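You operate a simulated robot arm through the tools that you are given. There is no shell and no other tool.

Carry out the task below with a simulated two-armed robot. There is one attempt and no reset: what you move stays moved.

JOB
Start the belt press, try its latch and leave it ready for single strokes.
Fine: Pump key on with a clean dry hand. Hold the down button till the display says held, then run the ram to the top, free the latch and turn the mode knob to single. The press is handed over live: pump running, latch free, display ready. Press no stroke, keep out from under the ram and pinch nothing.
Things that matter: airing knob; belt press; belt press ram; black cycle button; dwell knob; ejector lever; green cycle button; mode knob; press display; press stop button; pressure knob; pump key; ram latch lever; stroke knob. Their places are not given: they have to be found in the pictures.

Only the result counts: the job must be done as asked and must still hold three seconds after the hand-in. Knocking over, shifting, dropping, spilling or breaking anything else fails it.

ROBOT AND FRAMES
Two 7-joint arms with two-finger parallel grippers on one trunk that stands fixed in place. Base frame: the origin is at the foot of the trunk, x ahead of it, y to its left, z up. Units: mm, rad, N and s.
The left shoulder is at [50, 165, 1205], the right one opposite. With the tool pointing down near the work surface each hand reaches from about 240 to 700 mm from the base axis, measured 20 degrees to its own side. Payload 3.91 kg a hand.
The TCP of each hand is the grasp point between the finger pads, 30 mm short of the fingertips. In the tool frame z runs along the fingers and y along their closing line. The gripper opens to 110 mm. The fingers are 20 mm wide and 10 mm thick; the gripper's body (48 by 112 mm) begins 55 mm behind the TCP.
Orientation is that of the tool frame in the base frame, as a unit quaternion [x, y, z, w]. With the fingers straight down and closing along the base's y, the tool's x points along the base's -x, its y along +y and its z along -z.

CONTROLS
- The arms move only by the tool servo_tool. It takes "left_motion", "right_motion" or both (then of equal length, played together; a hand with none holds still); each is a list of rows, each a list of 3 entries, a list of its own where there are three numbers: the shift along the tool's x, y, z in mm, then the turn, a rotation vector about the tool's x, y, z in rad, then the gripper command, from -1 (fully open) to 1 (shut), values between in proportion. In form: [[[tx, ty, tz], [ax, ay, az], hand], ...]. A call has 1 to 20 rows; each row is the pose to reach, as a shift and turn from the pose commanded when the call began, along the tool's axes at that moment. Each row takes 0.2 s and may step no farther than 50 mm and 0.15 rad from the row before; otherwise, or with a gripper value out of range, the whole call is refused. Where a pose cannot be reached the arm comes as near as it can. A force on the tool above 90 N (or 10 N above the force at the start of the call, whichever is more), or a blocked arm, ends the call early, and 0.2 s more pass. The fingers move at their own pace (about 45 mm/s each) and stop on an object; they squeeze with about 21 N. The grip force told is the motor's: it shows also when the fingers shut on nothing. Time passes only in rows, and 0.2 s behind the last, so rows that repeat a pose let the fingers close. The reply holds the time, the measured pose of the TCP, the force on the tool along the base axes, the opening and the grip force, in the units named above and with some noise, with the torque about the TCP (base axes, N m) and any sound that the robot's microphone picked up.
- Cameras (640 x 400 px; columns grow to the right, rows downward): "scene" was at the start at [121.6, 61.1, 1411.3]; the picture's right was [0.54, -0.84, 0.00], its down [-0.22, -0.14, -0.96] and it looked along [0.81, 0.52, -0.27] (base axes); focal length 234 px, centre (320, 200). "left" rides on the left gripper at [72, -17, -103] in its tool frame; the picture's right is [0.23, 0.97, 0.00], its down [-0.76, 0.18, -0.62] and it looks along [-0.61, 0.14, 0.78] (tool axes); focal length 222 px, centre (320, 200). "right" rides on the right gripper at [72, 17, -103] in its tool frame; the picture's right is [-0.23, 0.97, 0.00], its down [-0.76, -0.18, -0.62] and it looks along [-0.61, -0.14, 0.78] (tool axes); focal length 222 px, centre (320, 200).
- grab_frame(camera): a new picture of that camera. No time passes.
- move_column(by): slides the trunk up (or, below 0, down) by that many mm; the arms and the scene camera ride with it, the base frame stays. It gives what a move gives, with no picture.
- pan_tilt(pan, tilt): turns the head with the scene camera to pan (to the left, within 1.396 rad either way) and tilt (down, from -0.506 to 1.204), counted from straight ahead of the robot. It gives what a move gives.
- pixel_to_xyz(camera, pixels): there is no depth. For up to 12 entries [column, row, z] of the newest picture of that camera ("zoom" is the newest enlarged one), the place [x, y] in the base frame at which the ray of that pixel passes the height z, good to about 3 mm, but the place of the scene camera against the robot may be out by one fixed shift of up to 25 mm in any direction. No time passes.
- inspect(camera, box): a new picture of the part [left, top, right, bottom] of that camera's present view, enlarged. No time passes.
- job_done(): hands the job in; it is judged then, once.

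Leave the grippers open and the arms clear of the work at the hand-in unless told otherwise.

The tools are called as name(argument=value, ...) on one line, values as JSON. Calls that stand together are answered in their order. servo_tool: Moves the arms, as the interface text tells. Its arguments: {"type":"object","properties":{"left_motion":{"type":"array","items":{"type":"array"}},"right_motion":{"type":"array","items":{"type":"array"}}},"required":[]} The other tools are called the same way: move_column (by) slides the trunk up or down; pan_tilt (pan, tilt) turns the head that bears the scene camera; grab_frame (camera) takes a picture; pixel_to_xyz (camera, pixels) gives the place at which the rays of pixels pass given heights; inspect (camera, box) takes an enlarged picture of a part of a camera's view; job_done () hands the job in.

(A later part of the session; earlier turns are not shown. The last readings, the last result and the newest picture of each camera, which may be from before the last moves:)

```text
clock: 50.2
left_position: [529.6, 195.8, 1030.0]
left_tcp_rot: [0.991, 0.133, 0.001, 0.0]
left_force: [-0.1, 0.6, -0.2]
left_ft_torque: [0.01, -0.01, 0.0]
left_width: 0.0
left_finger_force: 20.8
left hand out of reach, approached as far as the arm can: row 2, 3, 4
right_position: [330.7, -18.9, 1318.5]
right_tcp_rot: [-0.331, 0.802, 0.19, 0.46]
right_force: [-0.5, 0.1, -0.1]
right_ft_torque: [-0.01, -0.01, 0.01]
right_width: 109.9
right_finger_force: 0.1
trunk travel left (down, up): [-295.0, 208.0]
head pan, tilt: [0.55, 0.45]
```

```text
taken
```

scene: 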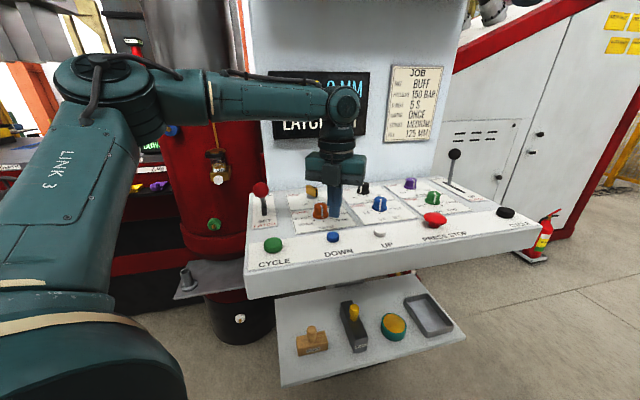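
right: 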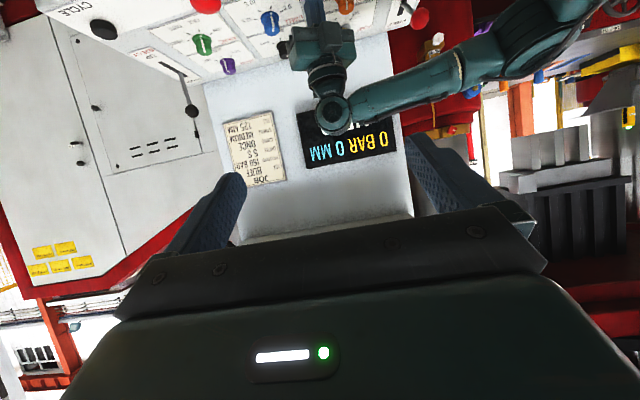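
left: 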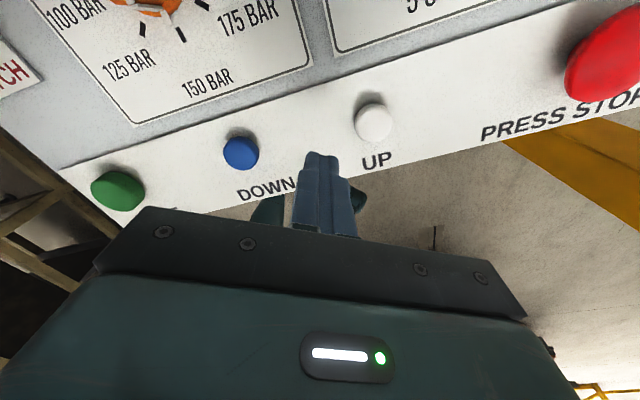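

The arm stops at (530, 196) — some joint limit in this flipped roll. I try turning the hand about its axis a bit while moving the rest of the way.

servo_tool(left_motion=[[[0, 0, 0], [0, 0, -0.14], 1], [[0, 0, 0], [0, 0, -0.28], 1], [[0, 0, 0], [0, 0, -0.42], 1], [[8, 13, -3], [0, 0, -0.42], 1], [[16, 26, -6], [0, 0, -0.42], 1], [[24.7, 38.3, -6], [0, 0, -0.42], 1], [[24.7, 38.3, -6], [0, 0, -0.42], 1]])

```text
clock: 51.8
left_position: [529.7, 194.4, 1028.4]
left_tcp_rot: [0.942, 0.336, 0.0, 0.0]
left_force: [0.6, 0.2, -0.7]
left_ft_torque: [-0.01, 0.02, -0.03]
left_width: 0.0
left_finger_force: 20.9
left hand out of reach, approached as far as the arm can: row 4, 5, 6, 7
right_position: [331.1, -19.2, 1319.2]
right_tcp_rot: [-0.33, 0.802, 0.189, 0.461]
right_force: [0.0, -0.4, -0.7]
right_ft_torque: [0.03, -0.01, -0.01]
right_width: 110.0
right_finger_force: 0.0
trunk travel left (down, up): [-295.0, 208.0]
head pan, tilt: [0.55, 0.45]
```

Turning was fine, but the position is still blocked. I try it with the hand leaning ~20° as well.

servo_tool(left_motion=[[[0, 0, 0], [0, 0.12, 0], 1], [[0, 0, 0], [0, 0.24, 0], 1], [[0, 0, 0], [0, 0.35, 0], 1], [[-1, 15, -2], [0, 0.35, 0], 1], [[-2, 30, -4], [0, 0.35, 0], 1], [[-2.3, 43.9, -6], [0, 0.35, 0], 1], [[-2.3, 43.9, -6], [0, 0.35, 0], 1]])

grab_frame(camera="scene")

```text
clock: 53.4
left_position: [535.8, 188.7, 1030.0]
left_tcp_rot: [0.927, 0.332, 0.164, -0.058]
left_force: [0.0, -0.4, 0.0]
left_ft_torque: [0.0, 0.01, 0.01]
left_width: 0.0
left_finger_force: 21.1
left hand out of reach, approached as far as the arm can: row 4, 5, 6, 7
right_position: [331.2, -19.4, 1319.1]
right_tcp_rot: [-0.332, 0.801, 0.191, 0.46]
right_force: [-0.3, 0.9, 0.8]
right_ft_torque: [-0.02, -0.06, 0.0]
right_width: 110.0
right_finger_force: 0.1
trunk travel left (down, up): [-295.0, 208.0]
head pan, tilt: [0.55, 0.45]
```

```text
taken
```

scene: 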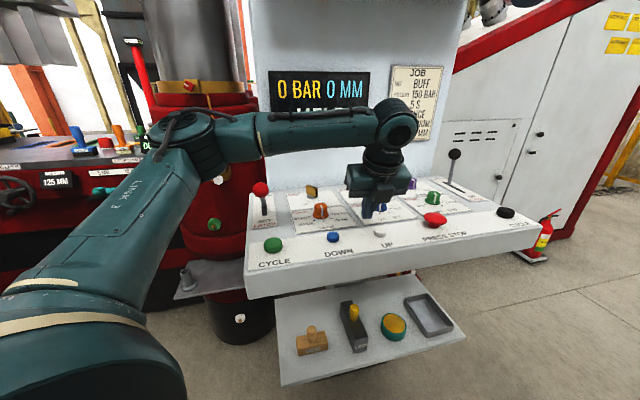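

Still limited, apparently by the arm's posture with the rolled hand. I lift a little and roll the hand back by half a turn to its natural roll.

servo_tool(left_motion=[[[10, 0, -30], [0, 0, 0], 1], [[20, 0, -60], [0, 0, -0.1], 1], [[20, 0, -60], [0, 0, -0.24], 1], [[20, 0, -60], [0, 0, -0.38], 1], [[20, 0, -60], [0, 0, -0.52], 1], [[20, 0, -60], [0, 0, -0.66], 1], [[20, 0, -60], [0, 0, -0.8], 1], [[20, 0, -60], [0, 0, -0.94], 1], [[20, 0, -60], [0, 0, -1.08], 1], [[20, 0, -60], [0, 0, -1.22], 1], [[20, 0, -60], [0, 0, -1.36], 1], [[20, 0, -60], [0, 0, -1.5], 1], [[20, 0, -60], [0, 0, -1.57], 1]])

servo_tool(left_motion=[[[0, 0, 0], [0, 0, -0.14], 1], [[0, 0, 0], [0, 0, -0.28], 1], [[0, 0, 0], [0, 0, -0.42], 1], [[0, 0, 0], [0, 0, -0.56], 1], [[0, 0, 0], [0, 0, -0.7], 1], [[0, 0, 0], [0, 0, -0.84], 1], [[0, 0, 0], [0, 0, -0.98], 1], [[0, 0, 0], [0, 0, -1.12], 1], [[0, 0, 0], [0, 0, -1.26], 1], [[0, 0, 0], [0, 0, -1.4], 1], [[0, 0, 0], [0, 0, -1.54], 1], [[0, 0, 0], [0, 0, -1.571], 1]])

grab_frame(camera="left")

grab_frame(camera="scene")

```text
clock: 56.2
left_position: [533.5, 203.9, 1090.8]
left_tcp_rot: [0.421, 0.89, 0.156, 0.075]
left_force: [0.4, -0.4, 0.1]
left_ft_torque: [-0.01, 0.0, 0.01]
left_width: 0.0
left_finger_force: 21.3
left hand out of reach, approached as far as the arm can: row 1, 2, 3, 4, 5, 6, 7, 8, 9, 10, 11, 12, 13
right_position: [330.8, -19.7, 1319.1]
right_tcp_rot: [-0.332, 0.802, 0.191, 0.459]
right_force: [0.1, -0.3, 0.9]
right_ft_torque: [0.02, 0.01, -0.01]
right_width: 110.0
right_finger_force: 0.0
trunk travel left (down, up): [-295.0, 208.0]
head pan, tilt: [0.55, 0.45]
```

```text
clock: 58.8
left_position: [531.9, 207.3, 1091.6]
left_tcp_rot: [-0.332, 0.927, 0.058, 0.164]
left_force: [-0.6, -0.2, -0.1]
left_ft_torque: [0.0, 0.02, -0.04]
left_width: 0.1
left_finger_force: 20.6
right_position: [331.2, -18.4, 1318.8]
right_tcp_rot: [-0.331, 0.801, 0.19, 0.46]
right_force: [0.2, 0.4, 0.8]
right_ft_torque: [-0.01, 0.0, 0.02]
right_width: 110.0
right_finger_force: 0.0
trunk travel left (down, up): [-295.0, 208.0]
head pan, tilt: [0.55, 0.45]
```

```text
taken
```

left: 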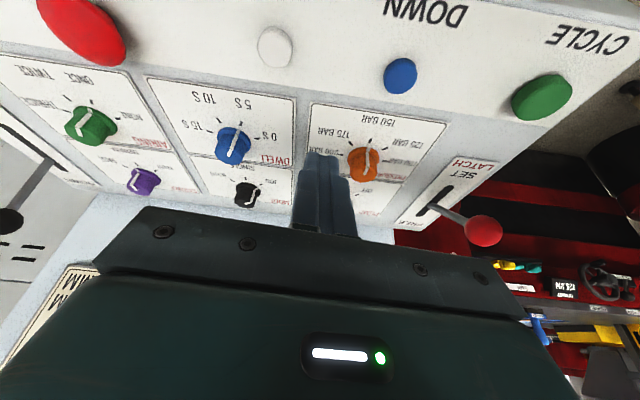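

```text
taken
```

scene: 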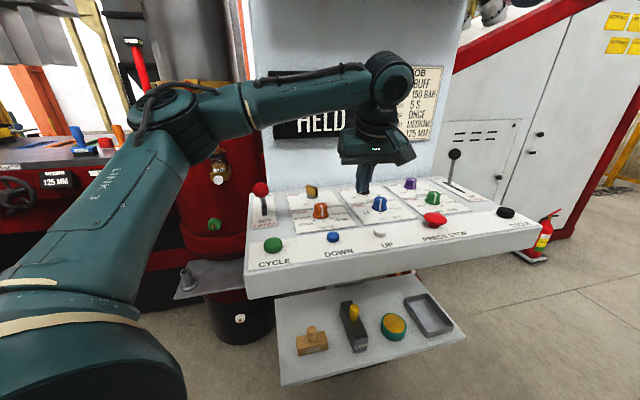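

Natural roll again; HELD is still shown. I try the way to UP again, down to z≈1060.

servo_tool(left_motion=[[[7, -17, 8], [0, 0, 0], 1], [[14, -35, 16], [0, 0, 0], 1], [[21.5, -52.3, 24.2], [0, 0, 0], 1], [[21.5, -52.3, 24.2], [0, 0, 0], 1]])

```text
clock: 59.8
left_position: [531.2, 190.2, 1055.7]
left_tcp_rot: [-0.332, 0.927, 0.059, 0.163]
left_force: [0.0, -0.5, -1.3]
left_ft_torque: [0.02, -0.01, 0.0]
left_width: 0.0
left_finger_force: 20.6
left hand out of reach, approached as far as the arm can: row 1, 2, 3, 4
right_position: [331.3, -18.4, 1319.9]
right_tcp_rot: [-0.33, 0.802, 0.19, 0.461]
right_force: [0.2, 0.4, 0.0]
right_ft_torque: [-0.01, 0.01, -0.03]
right_width: 110.0
right_finger_force: 0.0
trunk travel left (down, up): [-295.0, 208.0]
head pan, tilt: [0.55, 0.45]
```

The same boundary at y≈190 – the left arm can't get further right in this posture. The right hand can reach UP instead. First I move the left hand away, up and to the left, so that the head camera sees the display.

servo_tool(left_motion=[[[-16.9, 36.7, -12.7], [0, 0, 0], 1], [[-33.8, 73.5, -25.5], [0, 0, 0], 1], [[-50.7, 110.2, -38.2], [0, 0, 0], 1], [[-67.6, 147, -50.9], [0, 0, 0], 1], [[-84.5, 183.7, -63.6], [0, 0, 0], 1], [[-101.4, 220.5, -76.4], [0, 0, 0], 1], [[-118.3, 257.2, -89.1], [0, 0, 0], 1], [[-118.3, 257.2, -89.1], [0, 0, 0], 1]])

grab_frame(camera="scene")

grab_frame(camera="right")

```text
clock: 61.6
left_position: [432.5, 442.0, 1181.9]
left_tcp_rot: [-0.331, 0.928, 0.059, 0.162]
left_force: [-0.6, 0.5, 0.0]
left_ft_torque: [0.01, 0.02, 0.01]
left_width: 0.0
left_finger_force: 21.1
right_position: [331.9, -18.6, 1317.5]
right_tcp_rot: [-0.33, 0.802, 0.19, 0.46]
right_force: [-0.1, -0.9, -0.1]
right_ft_torque: [-0.03, 0.01, 0.0]
right_width: 110.0
right_finger_force: 0.1
trunk travel left (down, up): [-295.0, 208.0]
head pan, tilt: [0.55, 0.45]
```

```text
taken
```

scene: 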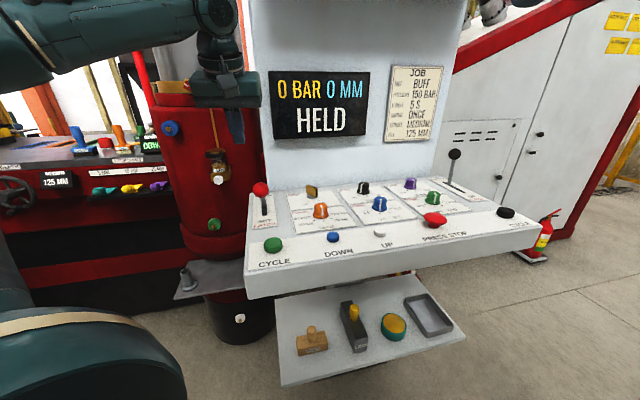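

```text
taken
```

right: 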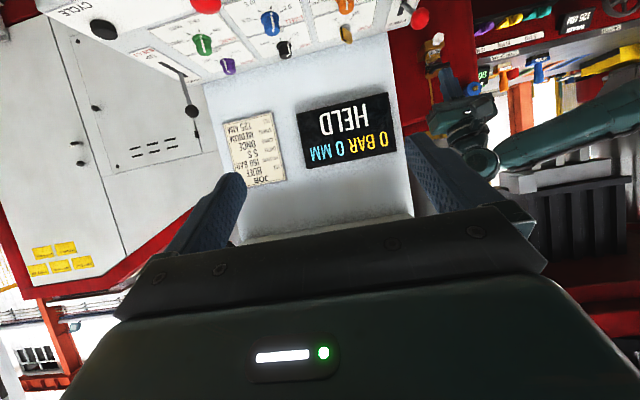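

The display is in full view: "0 BAR 0 MM HELD". Now the right hand: shut its fingers and bring it, leaning 45°, to above UP with the tips at about z=1000.

servo_tool(right_motion=[[[13.2, -3.7, 42.8], [0, 0.029, 0], 1], [[26.4, -7.4, 85.6], [0, 0.057, 0], 1], [[39.6, -11, 128.4], [0, 0.086, 0], 1], [[52.8, -14.7, 171.2], [0, 0.114, 0], 1], [[65.9, -18.4, 214], [0, 0.143, 0], 1], [[79.1, -22, 256.9], [0, 0.171, 0], 1], [[92.3, -25.7, 299.7], [0, 0.2, 0], 1], [[105.5, -29.4, 342.5], [0, 0.228, 0], 1], [[118.7, -33.1, 385.3], [0, 0.257, 0], 1], [[118.7, -33.1, 385.3], [0, 0.257, 0], 1]])

grab_frame(camera="right")

grab_frame(camera="scene")

```text
clock: 63.8
left_position: [432.2, 440.2, 1182.3]
left_tcp_rot: [-0.331, 0.928, 0.059, 0.163]
left_force: [0.3, 0.1, 1.0]
left_ft_torque: [0.0, -0.01, 0.01]
left_width: 0.0
left_finger_force: 21.1
right_position: [549.9, 151.0, 1023.2]
right_tcp_rot: [-0.354, 0.853, 0.147, 0.353]
right_force: [0.6, 0.2, -0.4]
right_ft_torque: [-0.02, 0.03, 0.0]
right_width: 0.0
right_finger_force: 20.3
trunk travel left (down, up): [-295.0, 208.0]
head pan, tilt: [0.55, 0.45]
```

```text
taken
```

right: 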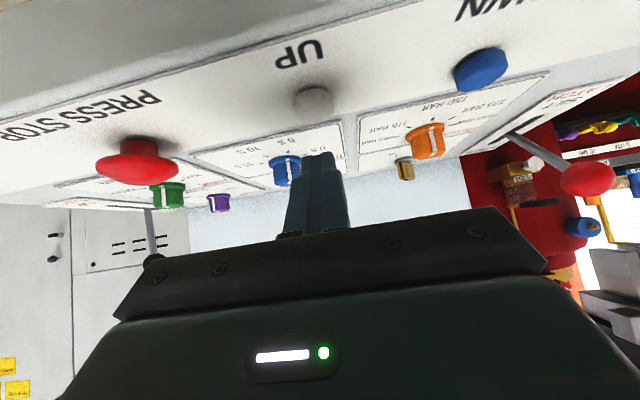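

```text
taken
```

scene: 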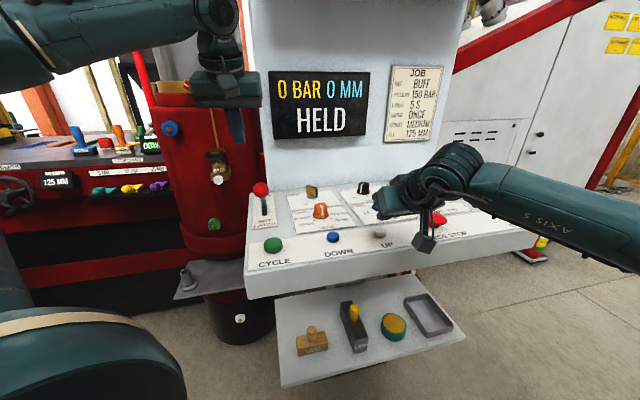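

The right hand reached. I check UP's place with the right camera.

pixel_to_xyz(camera="right", pixels=[[312, 100, 962], [312, 93, 962], [480, 70, 962], [312, 108, 956]])

inspect(camera="right", box=[240, 60, 400, 160])

inspect(camera="scene", box=[340, 180, 500, 280])

```text
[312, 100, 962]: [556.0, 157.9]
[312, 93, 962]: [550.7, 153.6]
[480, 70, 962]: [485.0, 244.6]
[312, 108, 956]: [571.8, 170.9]
```

```text
4.00 times, centred on (320, 110) of right
```

zoom: 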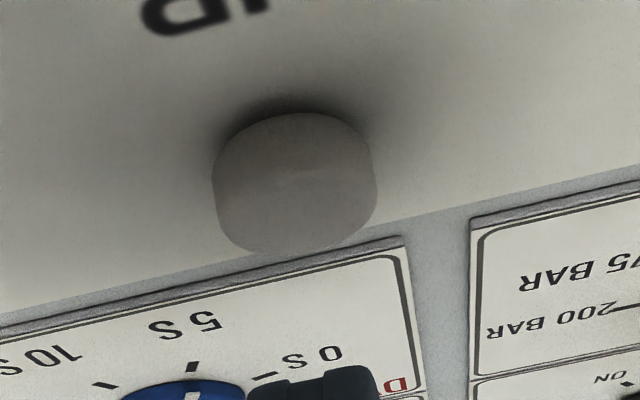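

```text
4.00 times, centred on (420, 230) of scene
```

zoom: 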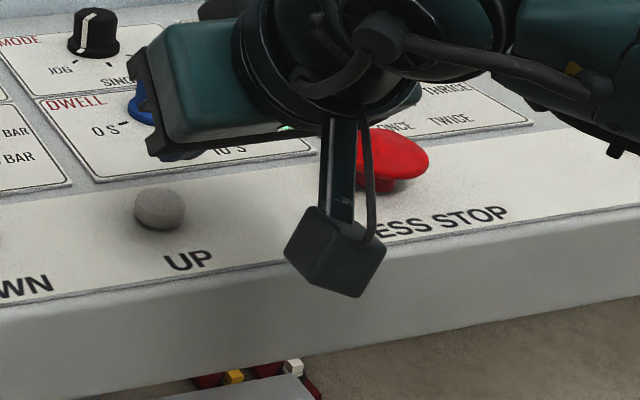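

pixel_to_xyz(camera="right", pixels=[[313.5, 112, 962], [313.5, 110, 962], [313.5, 113, 961]])

```text
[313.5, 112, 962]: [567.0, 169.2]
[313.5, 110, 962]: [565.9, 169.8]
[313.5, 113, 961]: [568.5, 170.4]
```

UP is at about (567, 169), in line with DOWN. I move the fingertip over it and press down gently, then read the display.

servo_tool(right_motion=[[[1.1, 0, 15.9], [0, 0, 0], 1], [[9.6, 0, 24.4], [0, 0, 0], 1], [[12.4, 0, 27.2], [0, 0, 0], 1], [[14.5, 0, 29.3], [0, 0, 0], 1], [[15.9, 0, 30.7], [0, 0, 0], 1], [[17.3, 0, 32.1], [0, 0, 0], 1]])

inspect(camera="scene", box=[250, 60, 410, 160])

inspect(camera="scene", box=[340, 180, 500, 280])

grab_frame(camera="right")

```text
clock: 65.2
left_position: [431.3, 440.2, 1181.8]
left_tcp_rot: [-0.331, 0.928, 0.058, 0.164]
left_force: [0.2, -0.2, -0.1]
left_ft_torque: [0.03, 0.03, -0.03]
left_width: 0.1
left_finger_force: 20.7
right_position: [554.0, 157.6, 989.5]
right_tcp_rot: [-0.353, 0.853, 0.147, 0.355]
right_force: [-0.8, -2.9, 10.1]
right_ft_torque: [0.02, -0.1, -0.01]
right_width: 0.1
right_finger_force: 20.9
trunk travel left (down, up): [-295.0, 208.0]
head pan, tilt: [0.55, 0.45]
heard: click
```

```text
4.00 times, centred on (330, 110) of scene
```

zoom: 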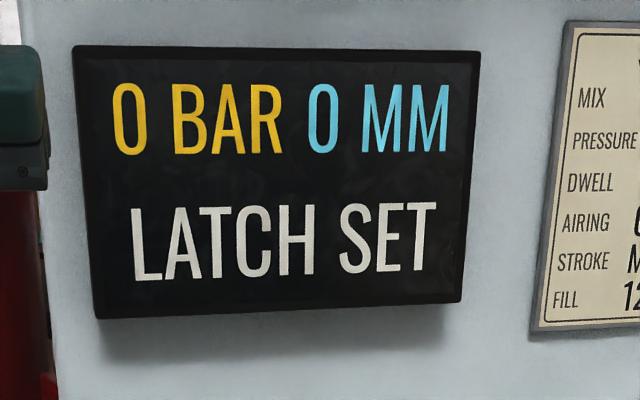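

```text
4.00 times, centred on (420, 230) of scene
```

zoom: 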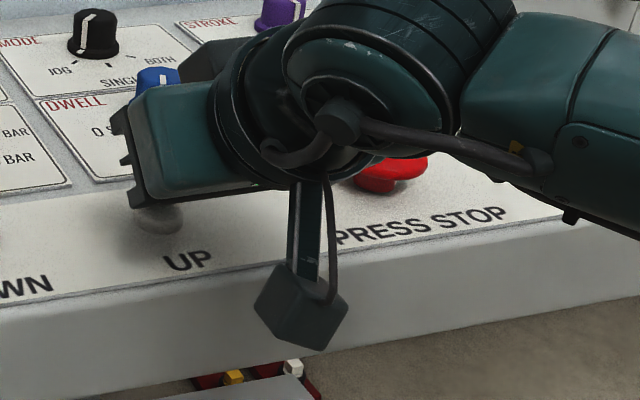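

```text
taken
```

right: 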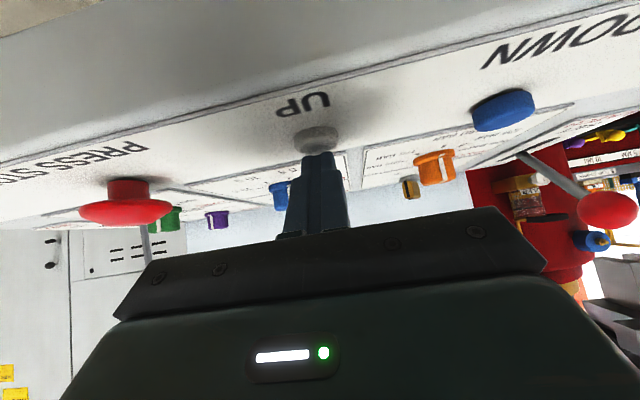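

UP clicked and the display changed to "LATCH SET". I hold UP for about three more seconds so the ram is certainly at the top.

servo_tool(right_motion=[[[0, 0, 0], [0, 0, 0], 1], [[0, 0, 0], [0, 0, 0], 1], [[0, 0, 0], [0, 0, 0], 1], [[0, 0, 0], [0, 0, 0], 1], [[0, 0, 0], [0, 0, 0], 1], [[0, 0, 0], [0, 0, 0], 1], [[0, 0, 0], [0, 0, 0], 1], [[0, 0, 0], [0, 0, 0], 1], [[0, 0, 0], [0, 0, 0], 1], [[0, 0, 0], [0, 0, 0], 1], [[0, 0, 0], [0, 0, 0], 1], [[0, 0, 0], [0, 0, 0], 1], [[0, 0, 0], [0, 0, 0], 1], [[0, 0, 0], [0, 0, 0], 1], [[0, 0, 0], [0, 0, 0], 1]])

inspect(camera="scene", box=[250, 60, 410, 160])

```text
clock: 68.4
left_position: [431.6, 439.5, 1182.4]
left_tcp_rot: [-0.331, 0.927, 0.058, 0.164]
left_force: [-0.1, -0.3, -0.2]
left_ft_torque: [0.02, -0.02, 0.0]
left_width: 0.2
left_finger_force: 20.7
right_position: [554.6, 156.9, 988.8]
right_tcp_rot: [-0.353, 0.853, 0.147, 0.355]
right_force: [6.0, 0.2, 16.8]
right_ft_torque: [0.18, -0.33, -0.1]
right_width: 0.1
right_finger_force: 20.6
trunk travel left (down, up): [-295.0, 208.0]
head pan, tilt: [0.55, 0.45]
```

```text
4.00 times, centred on (330, 110) of scene
```

zoom: 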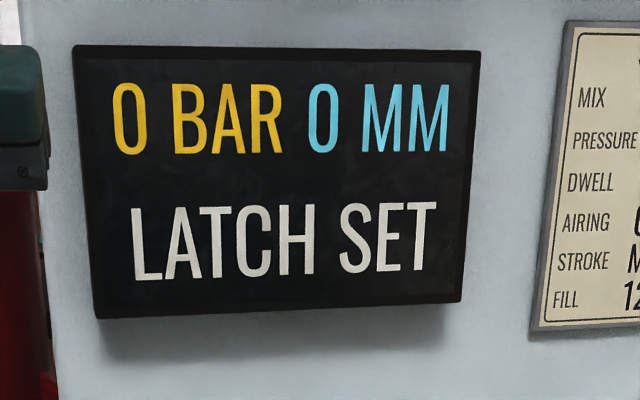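

Still "LATCH SET", 0 mm: ram at the top. I lift the right hand off UP and draw it well back.

servo_tool(right_motion=[[[-14, 0, -14], [0, 0, 0], 1], [[-28, 0, -28], [0, 0, 0], 1], [[-28, 0, -73], [0, 0, 0], 1], [[-28, 0, -118], [0, 0, 0], 1], [[-28, 0, -163], [0, 0, 0], 1], [[-28, 0, -208], [0, 0, 0], 1], [[-28, 0, -253], [0, 0, 0], 1], [[-28, 0, -298], [0, 0, 0], 1], [[-28, 0, -340], [0, 0, 0], 1]])

grab_frame(camera="scene")

grab_frame(camera="left")

```text
clock: 70.4
left_position: [432.0, 441.9, 1182.7]
left_tcp_rot: [-0.331, 0.928, 0.058, 0.164]
left_force: [0.3, -0.3, -0.1]
left_ft_torque: [0.01, 0.01, 0.0]
left_width: 0.2
left_finger_force: 21.2
right_position: [397.9, 2.2, 1249.9]
right_tcp_rot: [-0.354, 0.854, 0.146, 0.352]
right_force: [0.1, 0.9, 0.2]
right_ft_torque: [0.0, 0.01, -0.01]
right_width: 0.0
right_finger_force: 20.8
trunk travel left (down, up): [-295.0, 208.0]
head pan, tilt: [0.55, 0.45]
```

```text
taken
```

scene: 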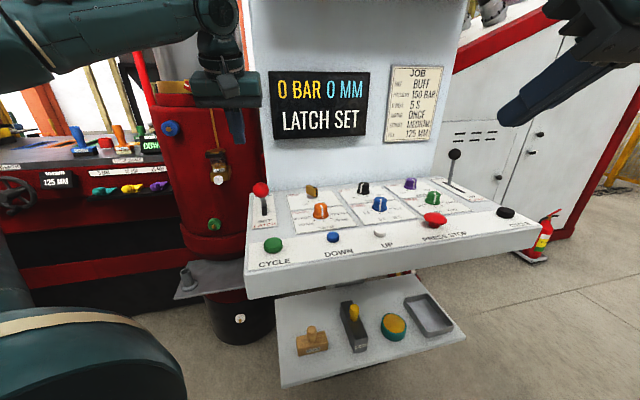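

```text
taken
```

left: 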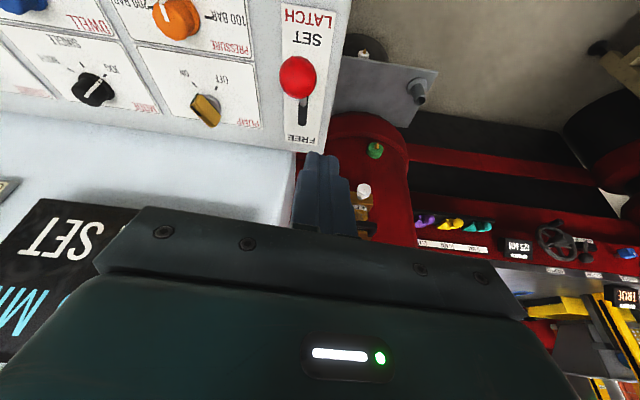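

UP is released and the display reads "LATCH SET". Now the latch lever: its ball is at about (469, 432, 1042), leaning to SET. I bring the left hand, fingers parted ~14 mm as a fork, to the operator side of the ball (turned to 45°, leaning 30°).

servo_tool(left_motion=[[[20.8, -9.4, 25.1], [-0.009, -0.044, -0.024], 0.745], [[41.6, -18.8, 50.2], [-0.017, -0.088, -0.047], 0.745], [[62.4, -28.1, 75.3], [-0.026, -0.131, -0.07], 0.745], [[83.2, -37.5, 100.4], [-0.034, -0.175, -0.094], 0.745], [[83.2, -37.5, 100.4], [-0.034, -0.175, -0.094], 0.745]])

grab_frame(camera="left")

grab_frame(camera="scene")

```text
clock: 71.6
left_position: [418.1, 384.6, 1059.1]
left_tcp_rot: [-0.371, 0.892, 0.095, 0.24]
left_force: [0.0, 0.0, 1.0]
left_ft_torque: [0.01, -0.01, -0.01]
left_width: 14.1
left_finger_force: 0.0
right_position: [399.9, 2.6, 1250.2]
right_tcp_rot: [-0.352, 0.854, 0.146, 0.353]
right_force: [0.1, 0.0, -0.5]
right_ft_torque: [-0.01, 0.01, 0.03]
right_width: 0.0
right_finger_force: 21.4
trunk travel left (down, up): [-295.0, 208.0]
head pan, tilt: [0.55, 0.45]
```

```text
taken
```

left: 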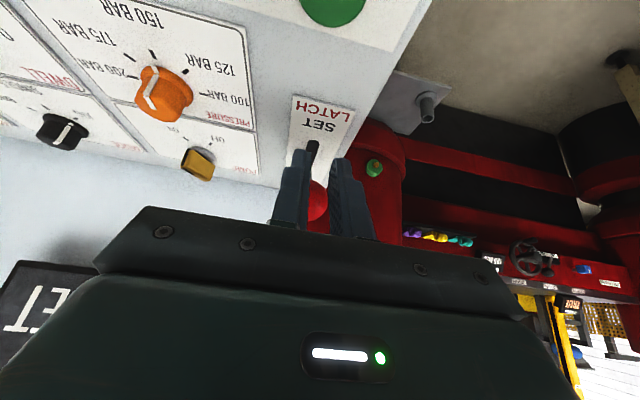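

```text
taken
```

scene: 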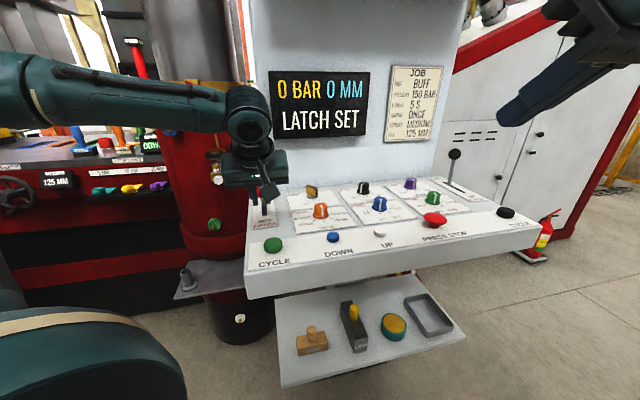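

The ball sits centred behind the gap of the fork. I move in to contact and start pushing along the lever's arc, first ~10°.

servo_tool(left_motion=[[[-7, -1.5, 20], [0, 0, 0], 0.745], [[-14, -3, 39.3], [0, 0, 0], 0.745], [[-24, -3, 39.3], [0, 0, 0], 0.745], [[-35, -3, 37.4], [0, 0, 0], 0.745], [[-46.3, -3, 35.4], [0, 0, 0], 0.745], [[-46.3, -3, 35.4], [0, 0, 0], 0.745]])

grab_frame(camera="left")

inspect(camera="scene", box=[200, 140, 360, 240])

```text
clock: 73.0
left_position: [463.2, 422.1, 1050.8]
left_tcp_rot: [-0.371, 0.892, 0.096, 0.24]
left_force: [-0.3, -0.5, -0.9]
left_ft_torque: [-0.02, 0.04, -0.01]
left_width: 14.1
left_finger_force: 0.1
right_position: [398.6, 2.8, 1249.7]
right_tcp_rot: [-0.352, 0.854, 0.146, 0.354]
right_force: [-0.5, 0.8, 0.4]
right_ft_torque: [0.01, 0.02, 0.0]
right_width: 0.0
right_finger_force: 20.6
trunk travel left (down, up): [-295.0, 208.0]
head pan, tilt: [0.55, 0.45]
```

```text
taken
```

left: 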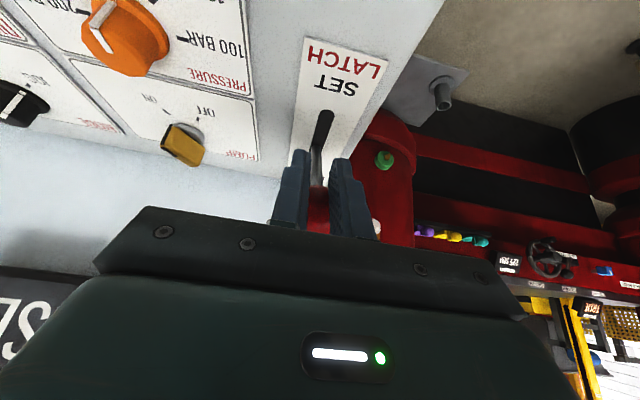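

```text
4.00 times, centred on (280, 190) of scene
```

zoom: 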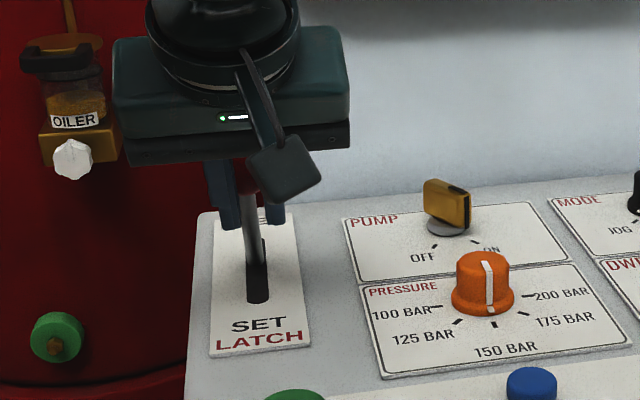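

No resistance so far. I go on along the arc to near upright.

servo_tool(left_motion=[[[-11, 0, 0], [0, 0, 0], 0.745], [[-22.6, 0, 0], [0, 0, 0], 0.745], [[-34, 0, 2], [0, 0, 0], 0.745], [[-45.1, 0, 4], [0, 0, 0], 0.745], [[-45.1, 0, 4], [0, 0, 0], 0.745]])

grab_frame(camera="left")

inspect(camera="scene", box=[200, 140, 360, 240])

inspect(camera="scene", box=[250, 60, 410, 160])

```text
clock: 74.2
left_position: [493.8, 451.4, 1071.1]
left_tcp_rot: [-0.371, 0.892, 0.096, 0.241]
left_force: [0.6, 0.5, -0.3]
left_ft_torque: [-0.02, 0.02, 0.0]
left_width: 14.2
left_finger_force: 0.0
right_position: [400.0, 2.9, 1249.7]
right_tcp_rot: [-0.353, 0.854, 0.147, 0.354]
right_force: [-0.3, 0.6, 0.3]
right_ft_torque: [-0.01, 0.01, 0.0]
right_width: 0.0
right_finger_force: 21.1
trunk travel left (down, up): [-295.0, 208.0]
head pan, tilt: [0.55, 0.45]
```

```text
taken
```

left: 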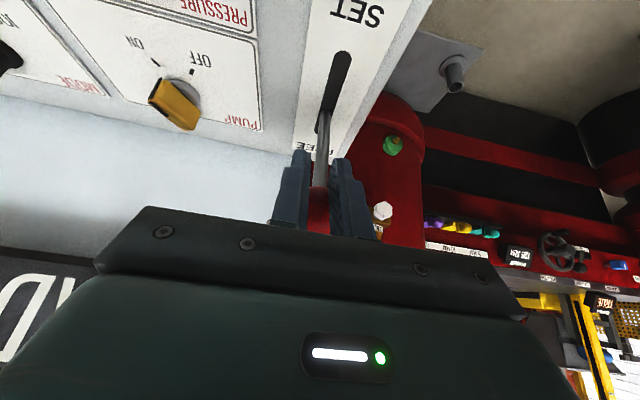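

```text
4.00 times, centred on (280, 190) of scene
```

zoom: 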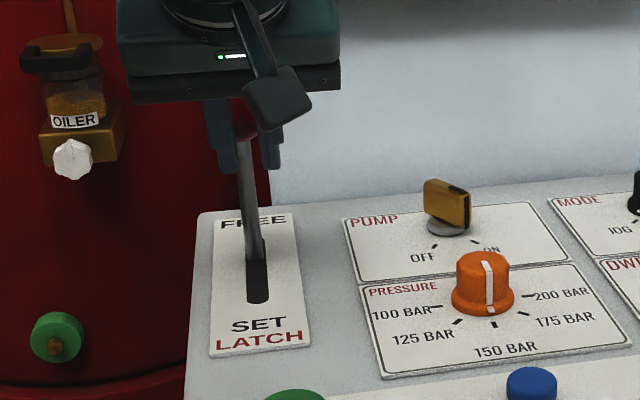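

```text
4.00 times, centred on (330, 110) of scene
```

zoom: 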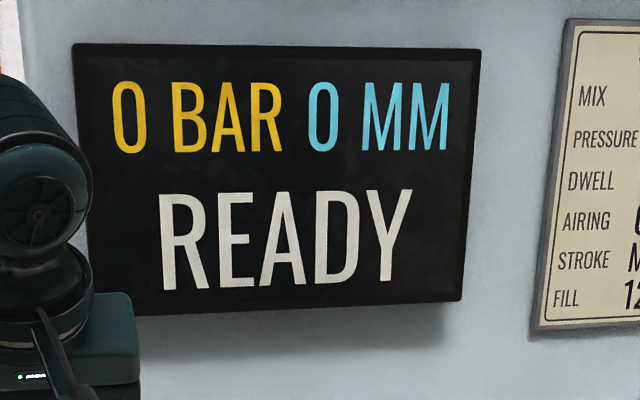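

The display now says "READY". I push the lever on to the end of its FREE travel, in small steps, watching the force.

servo_tool(left_motion=[[[-7, 0, 2.5], [0, 0, 0], 0.745], [[-14, 0, 5], [0, 0, 0], 0.745], [[-21.2, 0, 7.7], [0, 0, 0], 0.745], [[-31, 0, 13.3], [0, 0, 0], 0.745], [[-31, 0, 13.3], [0, 0, 0], 0.745]])

inspect(camera="scene", box=[200, 120, 360, 220])

grab_frame(camera="left")

```text
clock: 75.4
left_position: [515.9, 474.7, 1074.8]
left_tcp_rot: [-0.37, 0.893, 0.095, 0.24]
left_force: [-0.6, 0.3, -0.1]
left_ft_torque: [0.0, -0.02, -0.01]
left_width: 13.9
left_finger_force: 0.0
right_position: [398.6, 4.0, 1248.7]
right_tcp_rot: [-0.353, 0.854, 0.147, 0.354]
right_force: [0.5, 0.3, -0.6]
right_ft_torque: [0.01, 0.0, 0.01]
right_width: 0.0
right_finger_force: 21.3
trunk travel left (down, up): [-295.0, 208.0]
head pan, tilt: [0.55, 0.45]
```

```text
4.00 times, centred on (280, 170) of scene
```

zoom: 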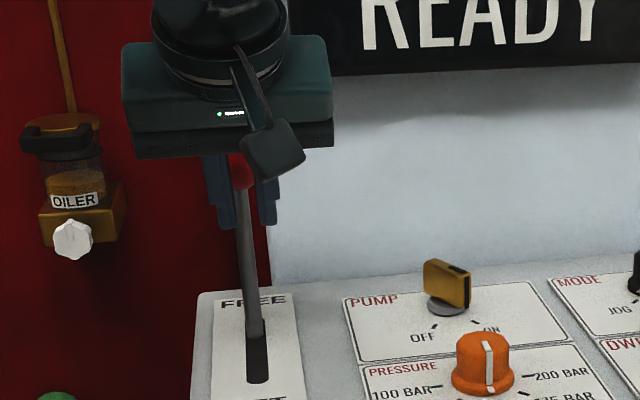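

```text
taken
```

left: 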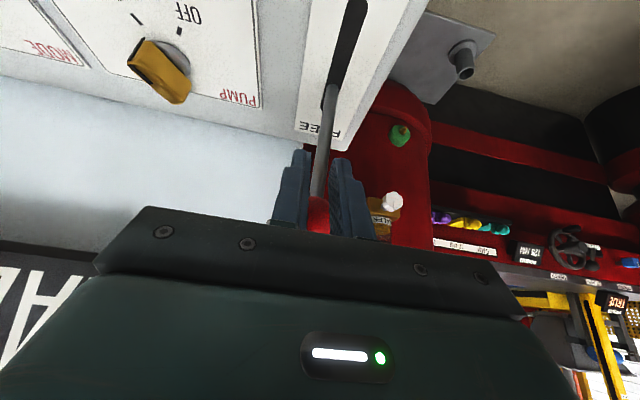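

Still free-moving and about upright. I push further toward FREE until it comes to its stop.

servo_tool(left_motion=[[[-6, 0, 4.2], [0, 0, 0], 0.745], [[-12, 0, 8.5], [0, 0, 0], 0.745], [[-18, 0, 12.7], [0, 0, 0], 0.745], [[-23.4, 0, 18], [0, 0, 0], 0.745], [[-28.8, 0, 23.5], [0, 0, 0], 0.745], [[-34.1, 0, 28.9], [0, 0, 0], 0.745], [[-34.1, 0, 28.9], [0, 0, 0], 0.745]])

grab_frame(camera="left")

inspect(camera="scene", box=[200, 120, 360, 220])

```text
clock: 77.0
left_position: [538.5, 502.9, 1064.7]
left_tcp_rot: [-0.373, 0.894, 0.097, 0.231]
left_force: [-55.7, -21.2, -22.3]
left_ft_torque: [-0.05, -0.75, 0.75]
left_width: 32.1
left_finger_force: 44.9
right_position: [394.5, 2.6, 1251.3]
right_tcp_rot: [-0.353, 0.853, 0.146, 0.356]
right_force: [-0.1, 0.2, 0.1]
right_ft_torque: [0.02, 0.01, 0.02]
right_width: 0.2
right_finger_force: 20.8
trunk travel left (down, up): [-295.0, 208.0]
head pan, tilt: [0.55, 0.45]
```

```text
taken
```

left: 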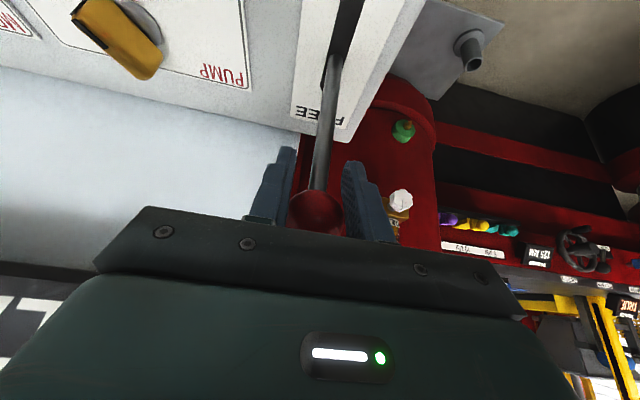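

```text
4.00 times, centred on (280, 170) of scene
```

zoom: 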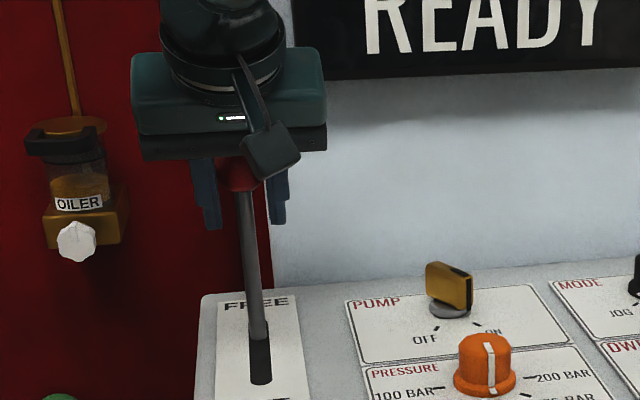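

The lever is at its FREE stop (the force rose and the ball wedged the fork apart). I open the fingers wide first to let go of the ball without dragging it, then withdraw back and up.

servo_tool(left_motion=[[[1, 0, -0.6], [0, 0, 0], -0.2], [[2, 0, -1.2], [0, 0, 0], -0.2], [[2, 0, -1.2], [0, 0, 0], -0.2], [[2, 0, -1.2], [0, 0, 0], -0.2]])

grab_frame(camera="left")

```text
clock: 78.0
left_position: [546.6, 504.3, 1066.0]
left_tcp_rot: [-0.371, 0.892, 0.096, 0.241]
left_force: [0.1, -0.2, 0.4]
left_ft_torque: [0.02, 0.05, 0.02]
left_width: 66.0
left_finger_force: 0.1
right_position: [398.3, 2.6, 1250.6]
right_tcp_rot: [-0.353, 0.854, 0.146, 0.353]
right_force: [-0.4, 0.0, 0.0]
right_ft_torque: [0.0, -0.03, 0.0]
right_width: 0.0
right_finger_force: 21.1
trunk travel left (down, up): [-295.0, 208.0]
head pan, tilt: [0.55, 0.45]
```

```text
taken
```

left: 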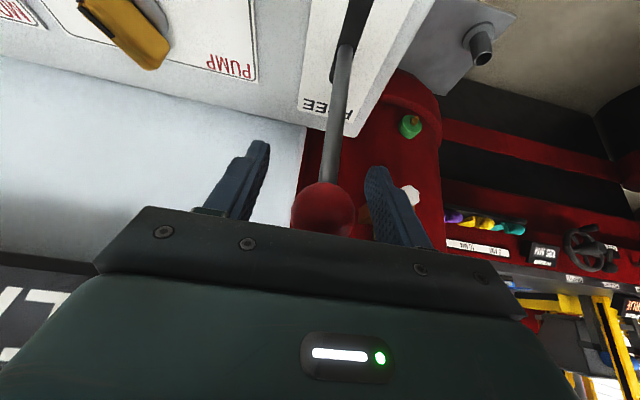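

The ball is free between the open fingers. I withdraw straight back and then up, and look at the lever.

servo_tool(left_motion=[[[17.3, 0, -10], [0, 0, 0], -0.2], [[34.6, 0, -20], [0, 0, 0], -0.2], [[52, 0, -30], [0, 0, 0], -0.2], [[69.3, 0, -40], [0, 0, 0], -0.2], [[86.6, 0, -50], [0, 0, 0], -0.2], [[66.6, 0, -85], [0, 0, 0], -0.2], [[46.6, 0, -120], [0, 0, 0], -0.2], [[46.6, 0, -120], [0, 0, 0], -0.2]])

grab_frame(camera="left")

grab_frame(camera="scene")

```text
clock: 79.8
left_position: [472.2, 436.0, 1147.7]
left_tcp_rot: [-0.372, 0.891, 0.096, 0.24]
left_force: [0.2, 0.0, 0.5]
left_ft_torque: [0.04, 0.0, 0.03]
left_width: 66.0
left_finger_force: 0.0
right_position: [398.8, 2.6, 1249.4]
right_tcp_rot: [-0.353, 0.855, 0.145, 0.352]
right_force: [-0.6, -0.2, 0.1]
right_ft_torque: [0.0, 0.01, -0.02]
right_width: 0.0
right_finger_force: 20.9
trunk travel left (down, up): [-295.0, 208.0]
head pan, tilt: [0.55, 0.45]
```

```text
taken
```

left: 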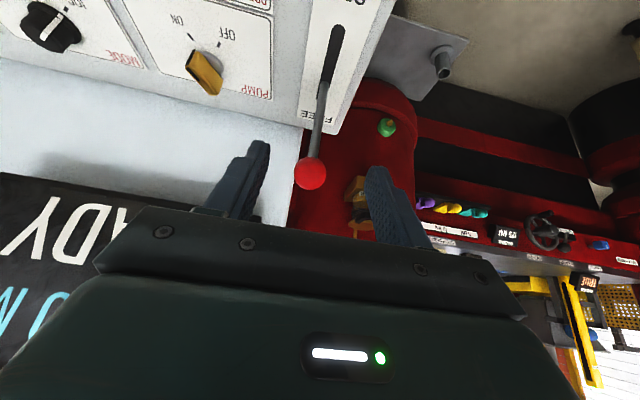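

```text
taken
```

scene: 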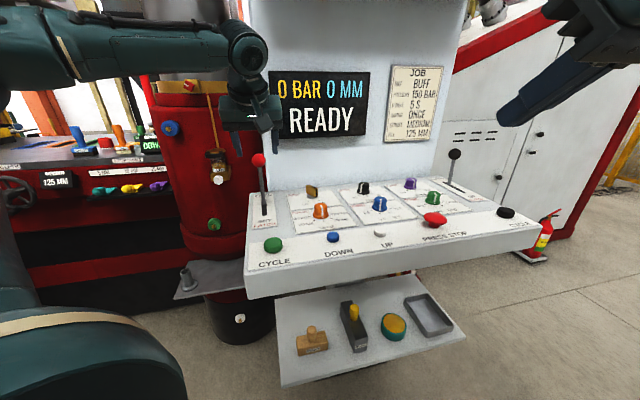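

The lever now leans to FREE, display "READY". I measure the ball's new place and zoom on the lever to be sure it is at the end of its slot.

inspect(camera="left", box=[240, 10, 400, 210])

pixel_to_xyz(camera="left", pixels=[[310, 173, 1060], [310, 173, 1080], [323, 88, 954], [323, 95, 954], [338, 30, 954], [340, 26, 954]])

inspect(camera="scene", box=[200, 140, 340, 228])

```text
2.00 times, centred on (320, 110) of left
```

zoom: 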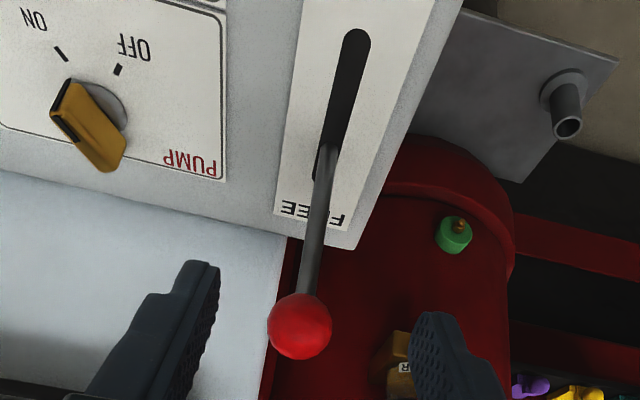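

```text
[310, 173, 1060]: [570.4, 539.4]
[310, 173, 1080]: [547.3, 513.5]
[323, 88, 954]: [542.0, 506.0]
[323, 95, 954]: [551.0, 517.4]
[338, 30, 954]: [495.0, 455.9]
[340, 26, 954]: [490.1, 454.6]
```

```text
4.55 times, centred on (270, 184) of scene
```

zoom: 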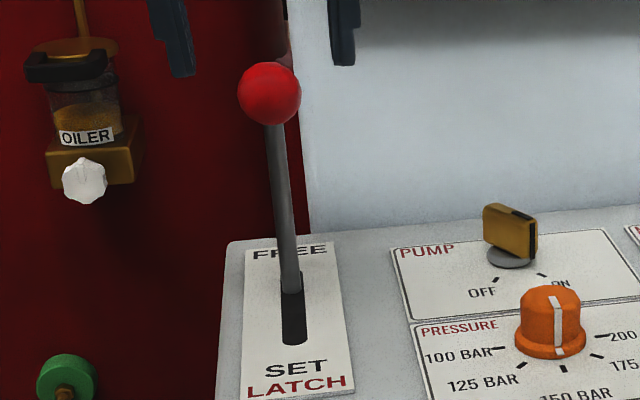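

Latch is free and the display "READY". For the mode knob I need more reach to the right; the left arm's posture may have drifted into a poor elbow position. I bring the left hand back to its starting attitude (upright, unturned) near its starting place to reset the posture.

servo_tool(left_motion=[[[10, 0, -40], [0, 0.09, 0.12], -1], [[30, 5, -70], [0.02, 0.18, 0.24], -1], [[60, 10, -95], [0.04, 0.27, 0.36], -1], [[90, 15, -115], [0.06, 0.36, 0.48], -1], [[120, 20, -130], [0.09, 0.44, 0.6], -1]])

grab_frame(camera="scene")

```text
refused: row 2 steps farther than a row can; nothing moved
```

```text
taken
```

scene: 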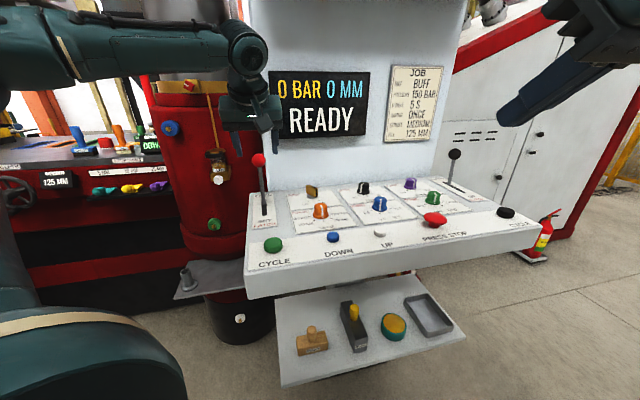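

Refused for too large a turn per step; I redo it with finer steps.

servo_tool(left_motion=[[[6.3, 16.3, -14], [0.028, 0.071, 0.11], -1], [[12.5, 32.5, -28], [0.057, 0.142, 0.22], -1], [[18.8, 48.8, -42], [0.085, 0.213, 0.33], -1], [[25.1, 65, -56], [0.114, 0.285, 0.44], -1], [[31.4, 81.3, -70], [0.142, 0.356, 0.55], -1], [[37.6, 97.5, -84], [0.171, 0.427, 0.66], -1], [[43.9, 113.8, -98], [0.199, 0.498, 0.77], -1], [[43.9, 113.8, -98], [0.199, 0.498, 0.77], -1]])

grab_frame(camera="scene")

```text
clock: 81.6
left_position: [331.6, 453.5, 1210.0]
left_tcp_rot: [0.001, 1.0, -0.001, 0.0]
left_force: [-0.3, 0.2, 0.1]
left_ft_torque: [0.0, -0.01, -0.03]
left_width: 109.9
left_finger_force: 0.0
right_position: [399.2, 3.8, 1249.2]
right_tcp_rot: [-0.352, 0.855, 0.145, 0.353]
right_force: [0.4, 0.0, -0.5]
right_ft_torque: [-0.03, -0.01, -0.03]
right_width: 0.2
right_finger_force: 20.9
trunk travel left (down, up): [-295.0, 208.0]
head pan, tilt: [0.55, 0.45]
```

```text
taken
```

scene: 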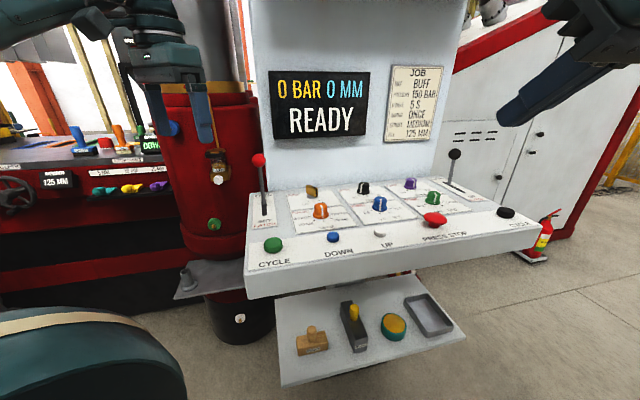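

Posture reset. I draw the right hand further back out of the way, and test the left hand's way to the right at a safe height of z≈1150.

servo_tool(right_motion=[[[23, 0, -23], [0, 0, 0], 1], [[46, 0, -46], [0, 0, 0], 1], [[69, 0, -69], [0, 0, 0], 1], [[92, 0, -92], [0, 0, 0], 1]])

servo_tool(left_motion=[[[-23.8, -34.4, 7.5], [0, 0, 0], -1], [[-47.5, -68.8, 15], [0, 0, 0], -1], [[-71.3, -103, 22.5], [0, 0, 0], -1], [[-95, -137.5, 30], [0, 0, 0], -1], [[-118.8, -172, 37.5], [0, 0, 0], -1], [[-142.5, -206, 45], [0, 0, 0], -1], [[-166.3, -240.6, 52.5], [0, 0, 0], -1], [[-190, -275, 60], [0, 0, 0], -1], [[-190, -275, 60], [0, 0, 0], -1]])

grab_frame(camera="scene")

```text
clock: 82.6
left_position: [329.8, 454.0, 1208.8]
left_tcp_rot: [-0.001, 1.0, 0.0, 0.001]
left_force: [-0.7, -0.9, -0.1]
left_ft_torque: [0.0, -0.02, -0.02]
left_width: 110.0
left_finger_force: 0.0
right_position: [308.0, -89.4, 1248.6]
right_tcp_rot: [-0.352, 0.854, 0.146, 0.354]
right_force: [-0.2, -0.4, 0.3]
right_ft_torque: [-0.01, -0.04, -0.01]
right_width: 0.0
right_finger_force: 20.6
trunk travel left (down, up): [-295.0, 208.0]
head pan, tilt: [0.55, 0.45]
```

```text
clock: 84.6
left_position: [494.3, 203.9, 1137.6]
left_tcp_rot: [-0.001, 1.0, 0.0, 0.0]
left_force: [0.2, 0.4, 0.2]
left_ft_torque: [0.0, 0.0, -0.01]
left_width: 110.1
left_finger_force: 0.2
left hand out of reach, approached as far as the arm can: row 7, 8, 9
right_position: [307.6, -88.1, 1248.5]
right_tcp_rot: [-0.353, 0.854, 0.146, 0.353]
right_force: [0.5, 1.1, 0.4]
right_ft_torque: [-0.03, -0.01, 0.01]
right_width: 0.0
right_finger_force: 20.6
trunk travel left (down, up): [-295.0, 208.0]
head pan, tilt: [0.55, 0.45]
```

```text
taken
```

scene: 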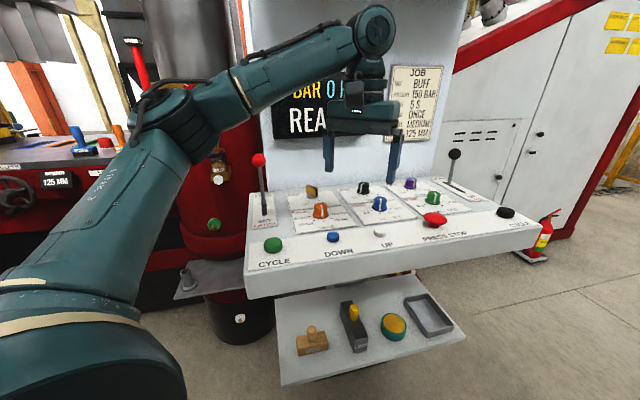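

The same boundary again. The low trunk forces the wrist far above the shoulder with the tool upright; I raise the trunk back by 130 and test again.

move_column(by=130)

servo_tool(left_motion=[[[-18, -8, 35], [0, 0, 0], -1], [[-36, -16, 70], [0, 0, 0], -1], [[-54, -25, 105], [0, 0, 0], -1], [[-70, -39, 140], [0, 0, 0], -1], [[-70, -39, 170], [0, 0, 0], -1], [[-70, -39, 170], [0, 0, 0], -1]])

grab_frame(camera="scene")

```text
clock: 86.2
left_position: [494.3, 202.0, 1266.2]
left_tcp_rot: [0.0, 1.0, 0.001, 0.001]
left_force: [-0.4, 0.6, 0.5]
left_ft_torque: [-0.02, 0.02, -0.02]
left_width: 109.8
left_finger_force: 0.1
right_position: [308.0, -89.2, 1377.4]
right_tcp_rot: [-0.353, 0.854, 0.146, 0.353]
right_force: [-0.8, 0.1, 0.1]
right_ft_torque: [-0.03, 0.03, 0.02]
right_width: 0.0
right_finger_force: 21.3
trunk travel left (down, up): [-425.0, 78.0]
head pan, tilt: [0.55, 0.45]
```

```text
clock: 87.6
left_position: [529.8, 192.2, 1100.2]
left_tcp_rot: [0.001, 1.0, 0.0, 0.001]
left_force: [-0.1, 0.4, 0.0]
left_ft_torque: [-0.01, 0.03, 0.0]
left_width: 109.7
left_finger_force: 0.1
left hand out of reach, approached as far as the arm can: row 1, 2, 3, 4, 5, 6
right_position: [306.4, -89.2, 1377.4]
right_tcp_rot: [-0.352, 0.854, 0.145, 0.354]
right_force: [-0.1, -0.5, -0.4]
right_ft_torque: [0.0, -0.01, 0.0]
right_width: 0.2
right_finger_force: 20.8
trunk travel left (down, up): [-425.0, 78.0]
head pan, tilt: [0.55, 0.45]
```

```text
taken
```

scene: 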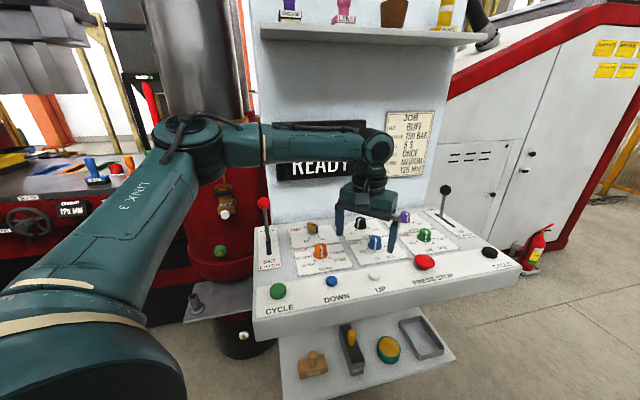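

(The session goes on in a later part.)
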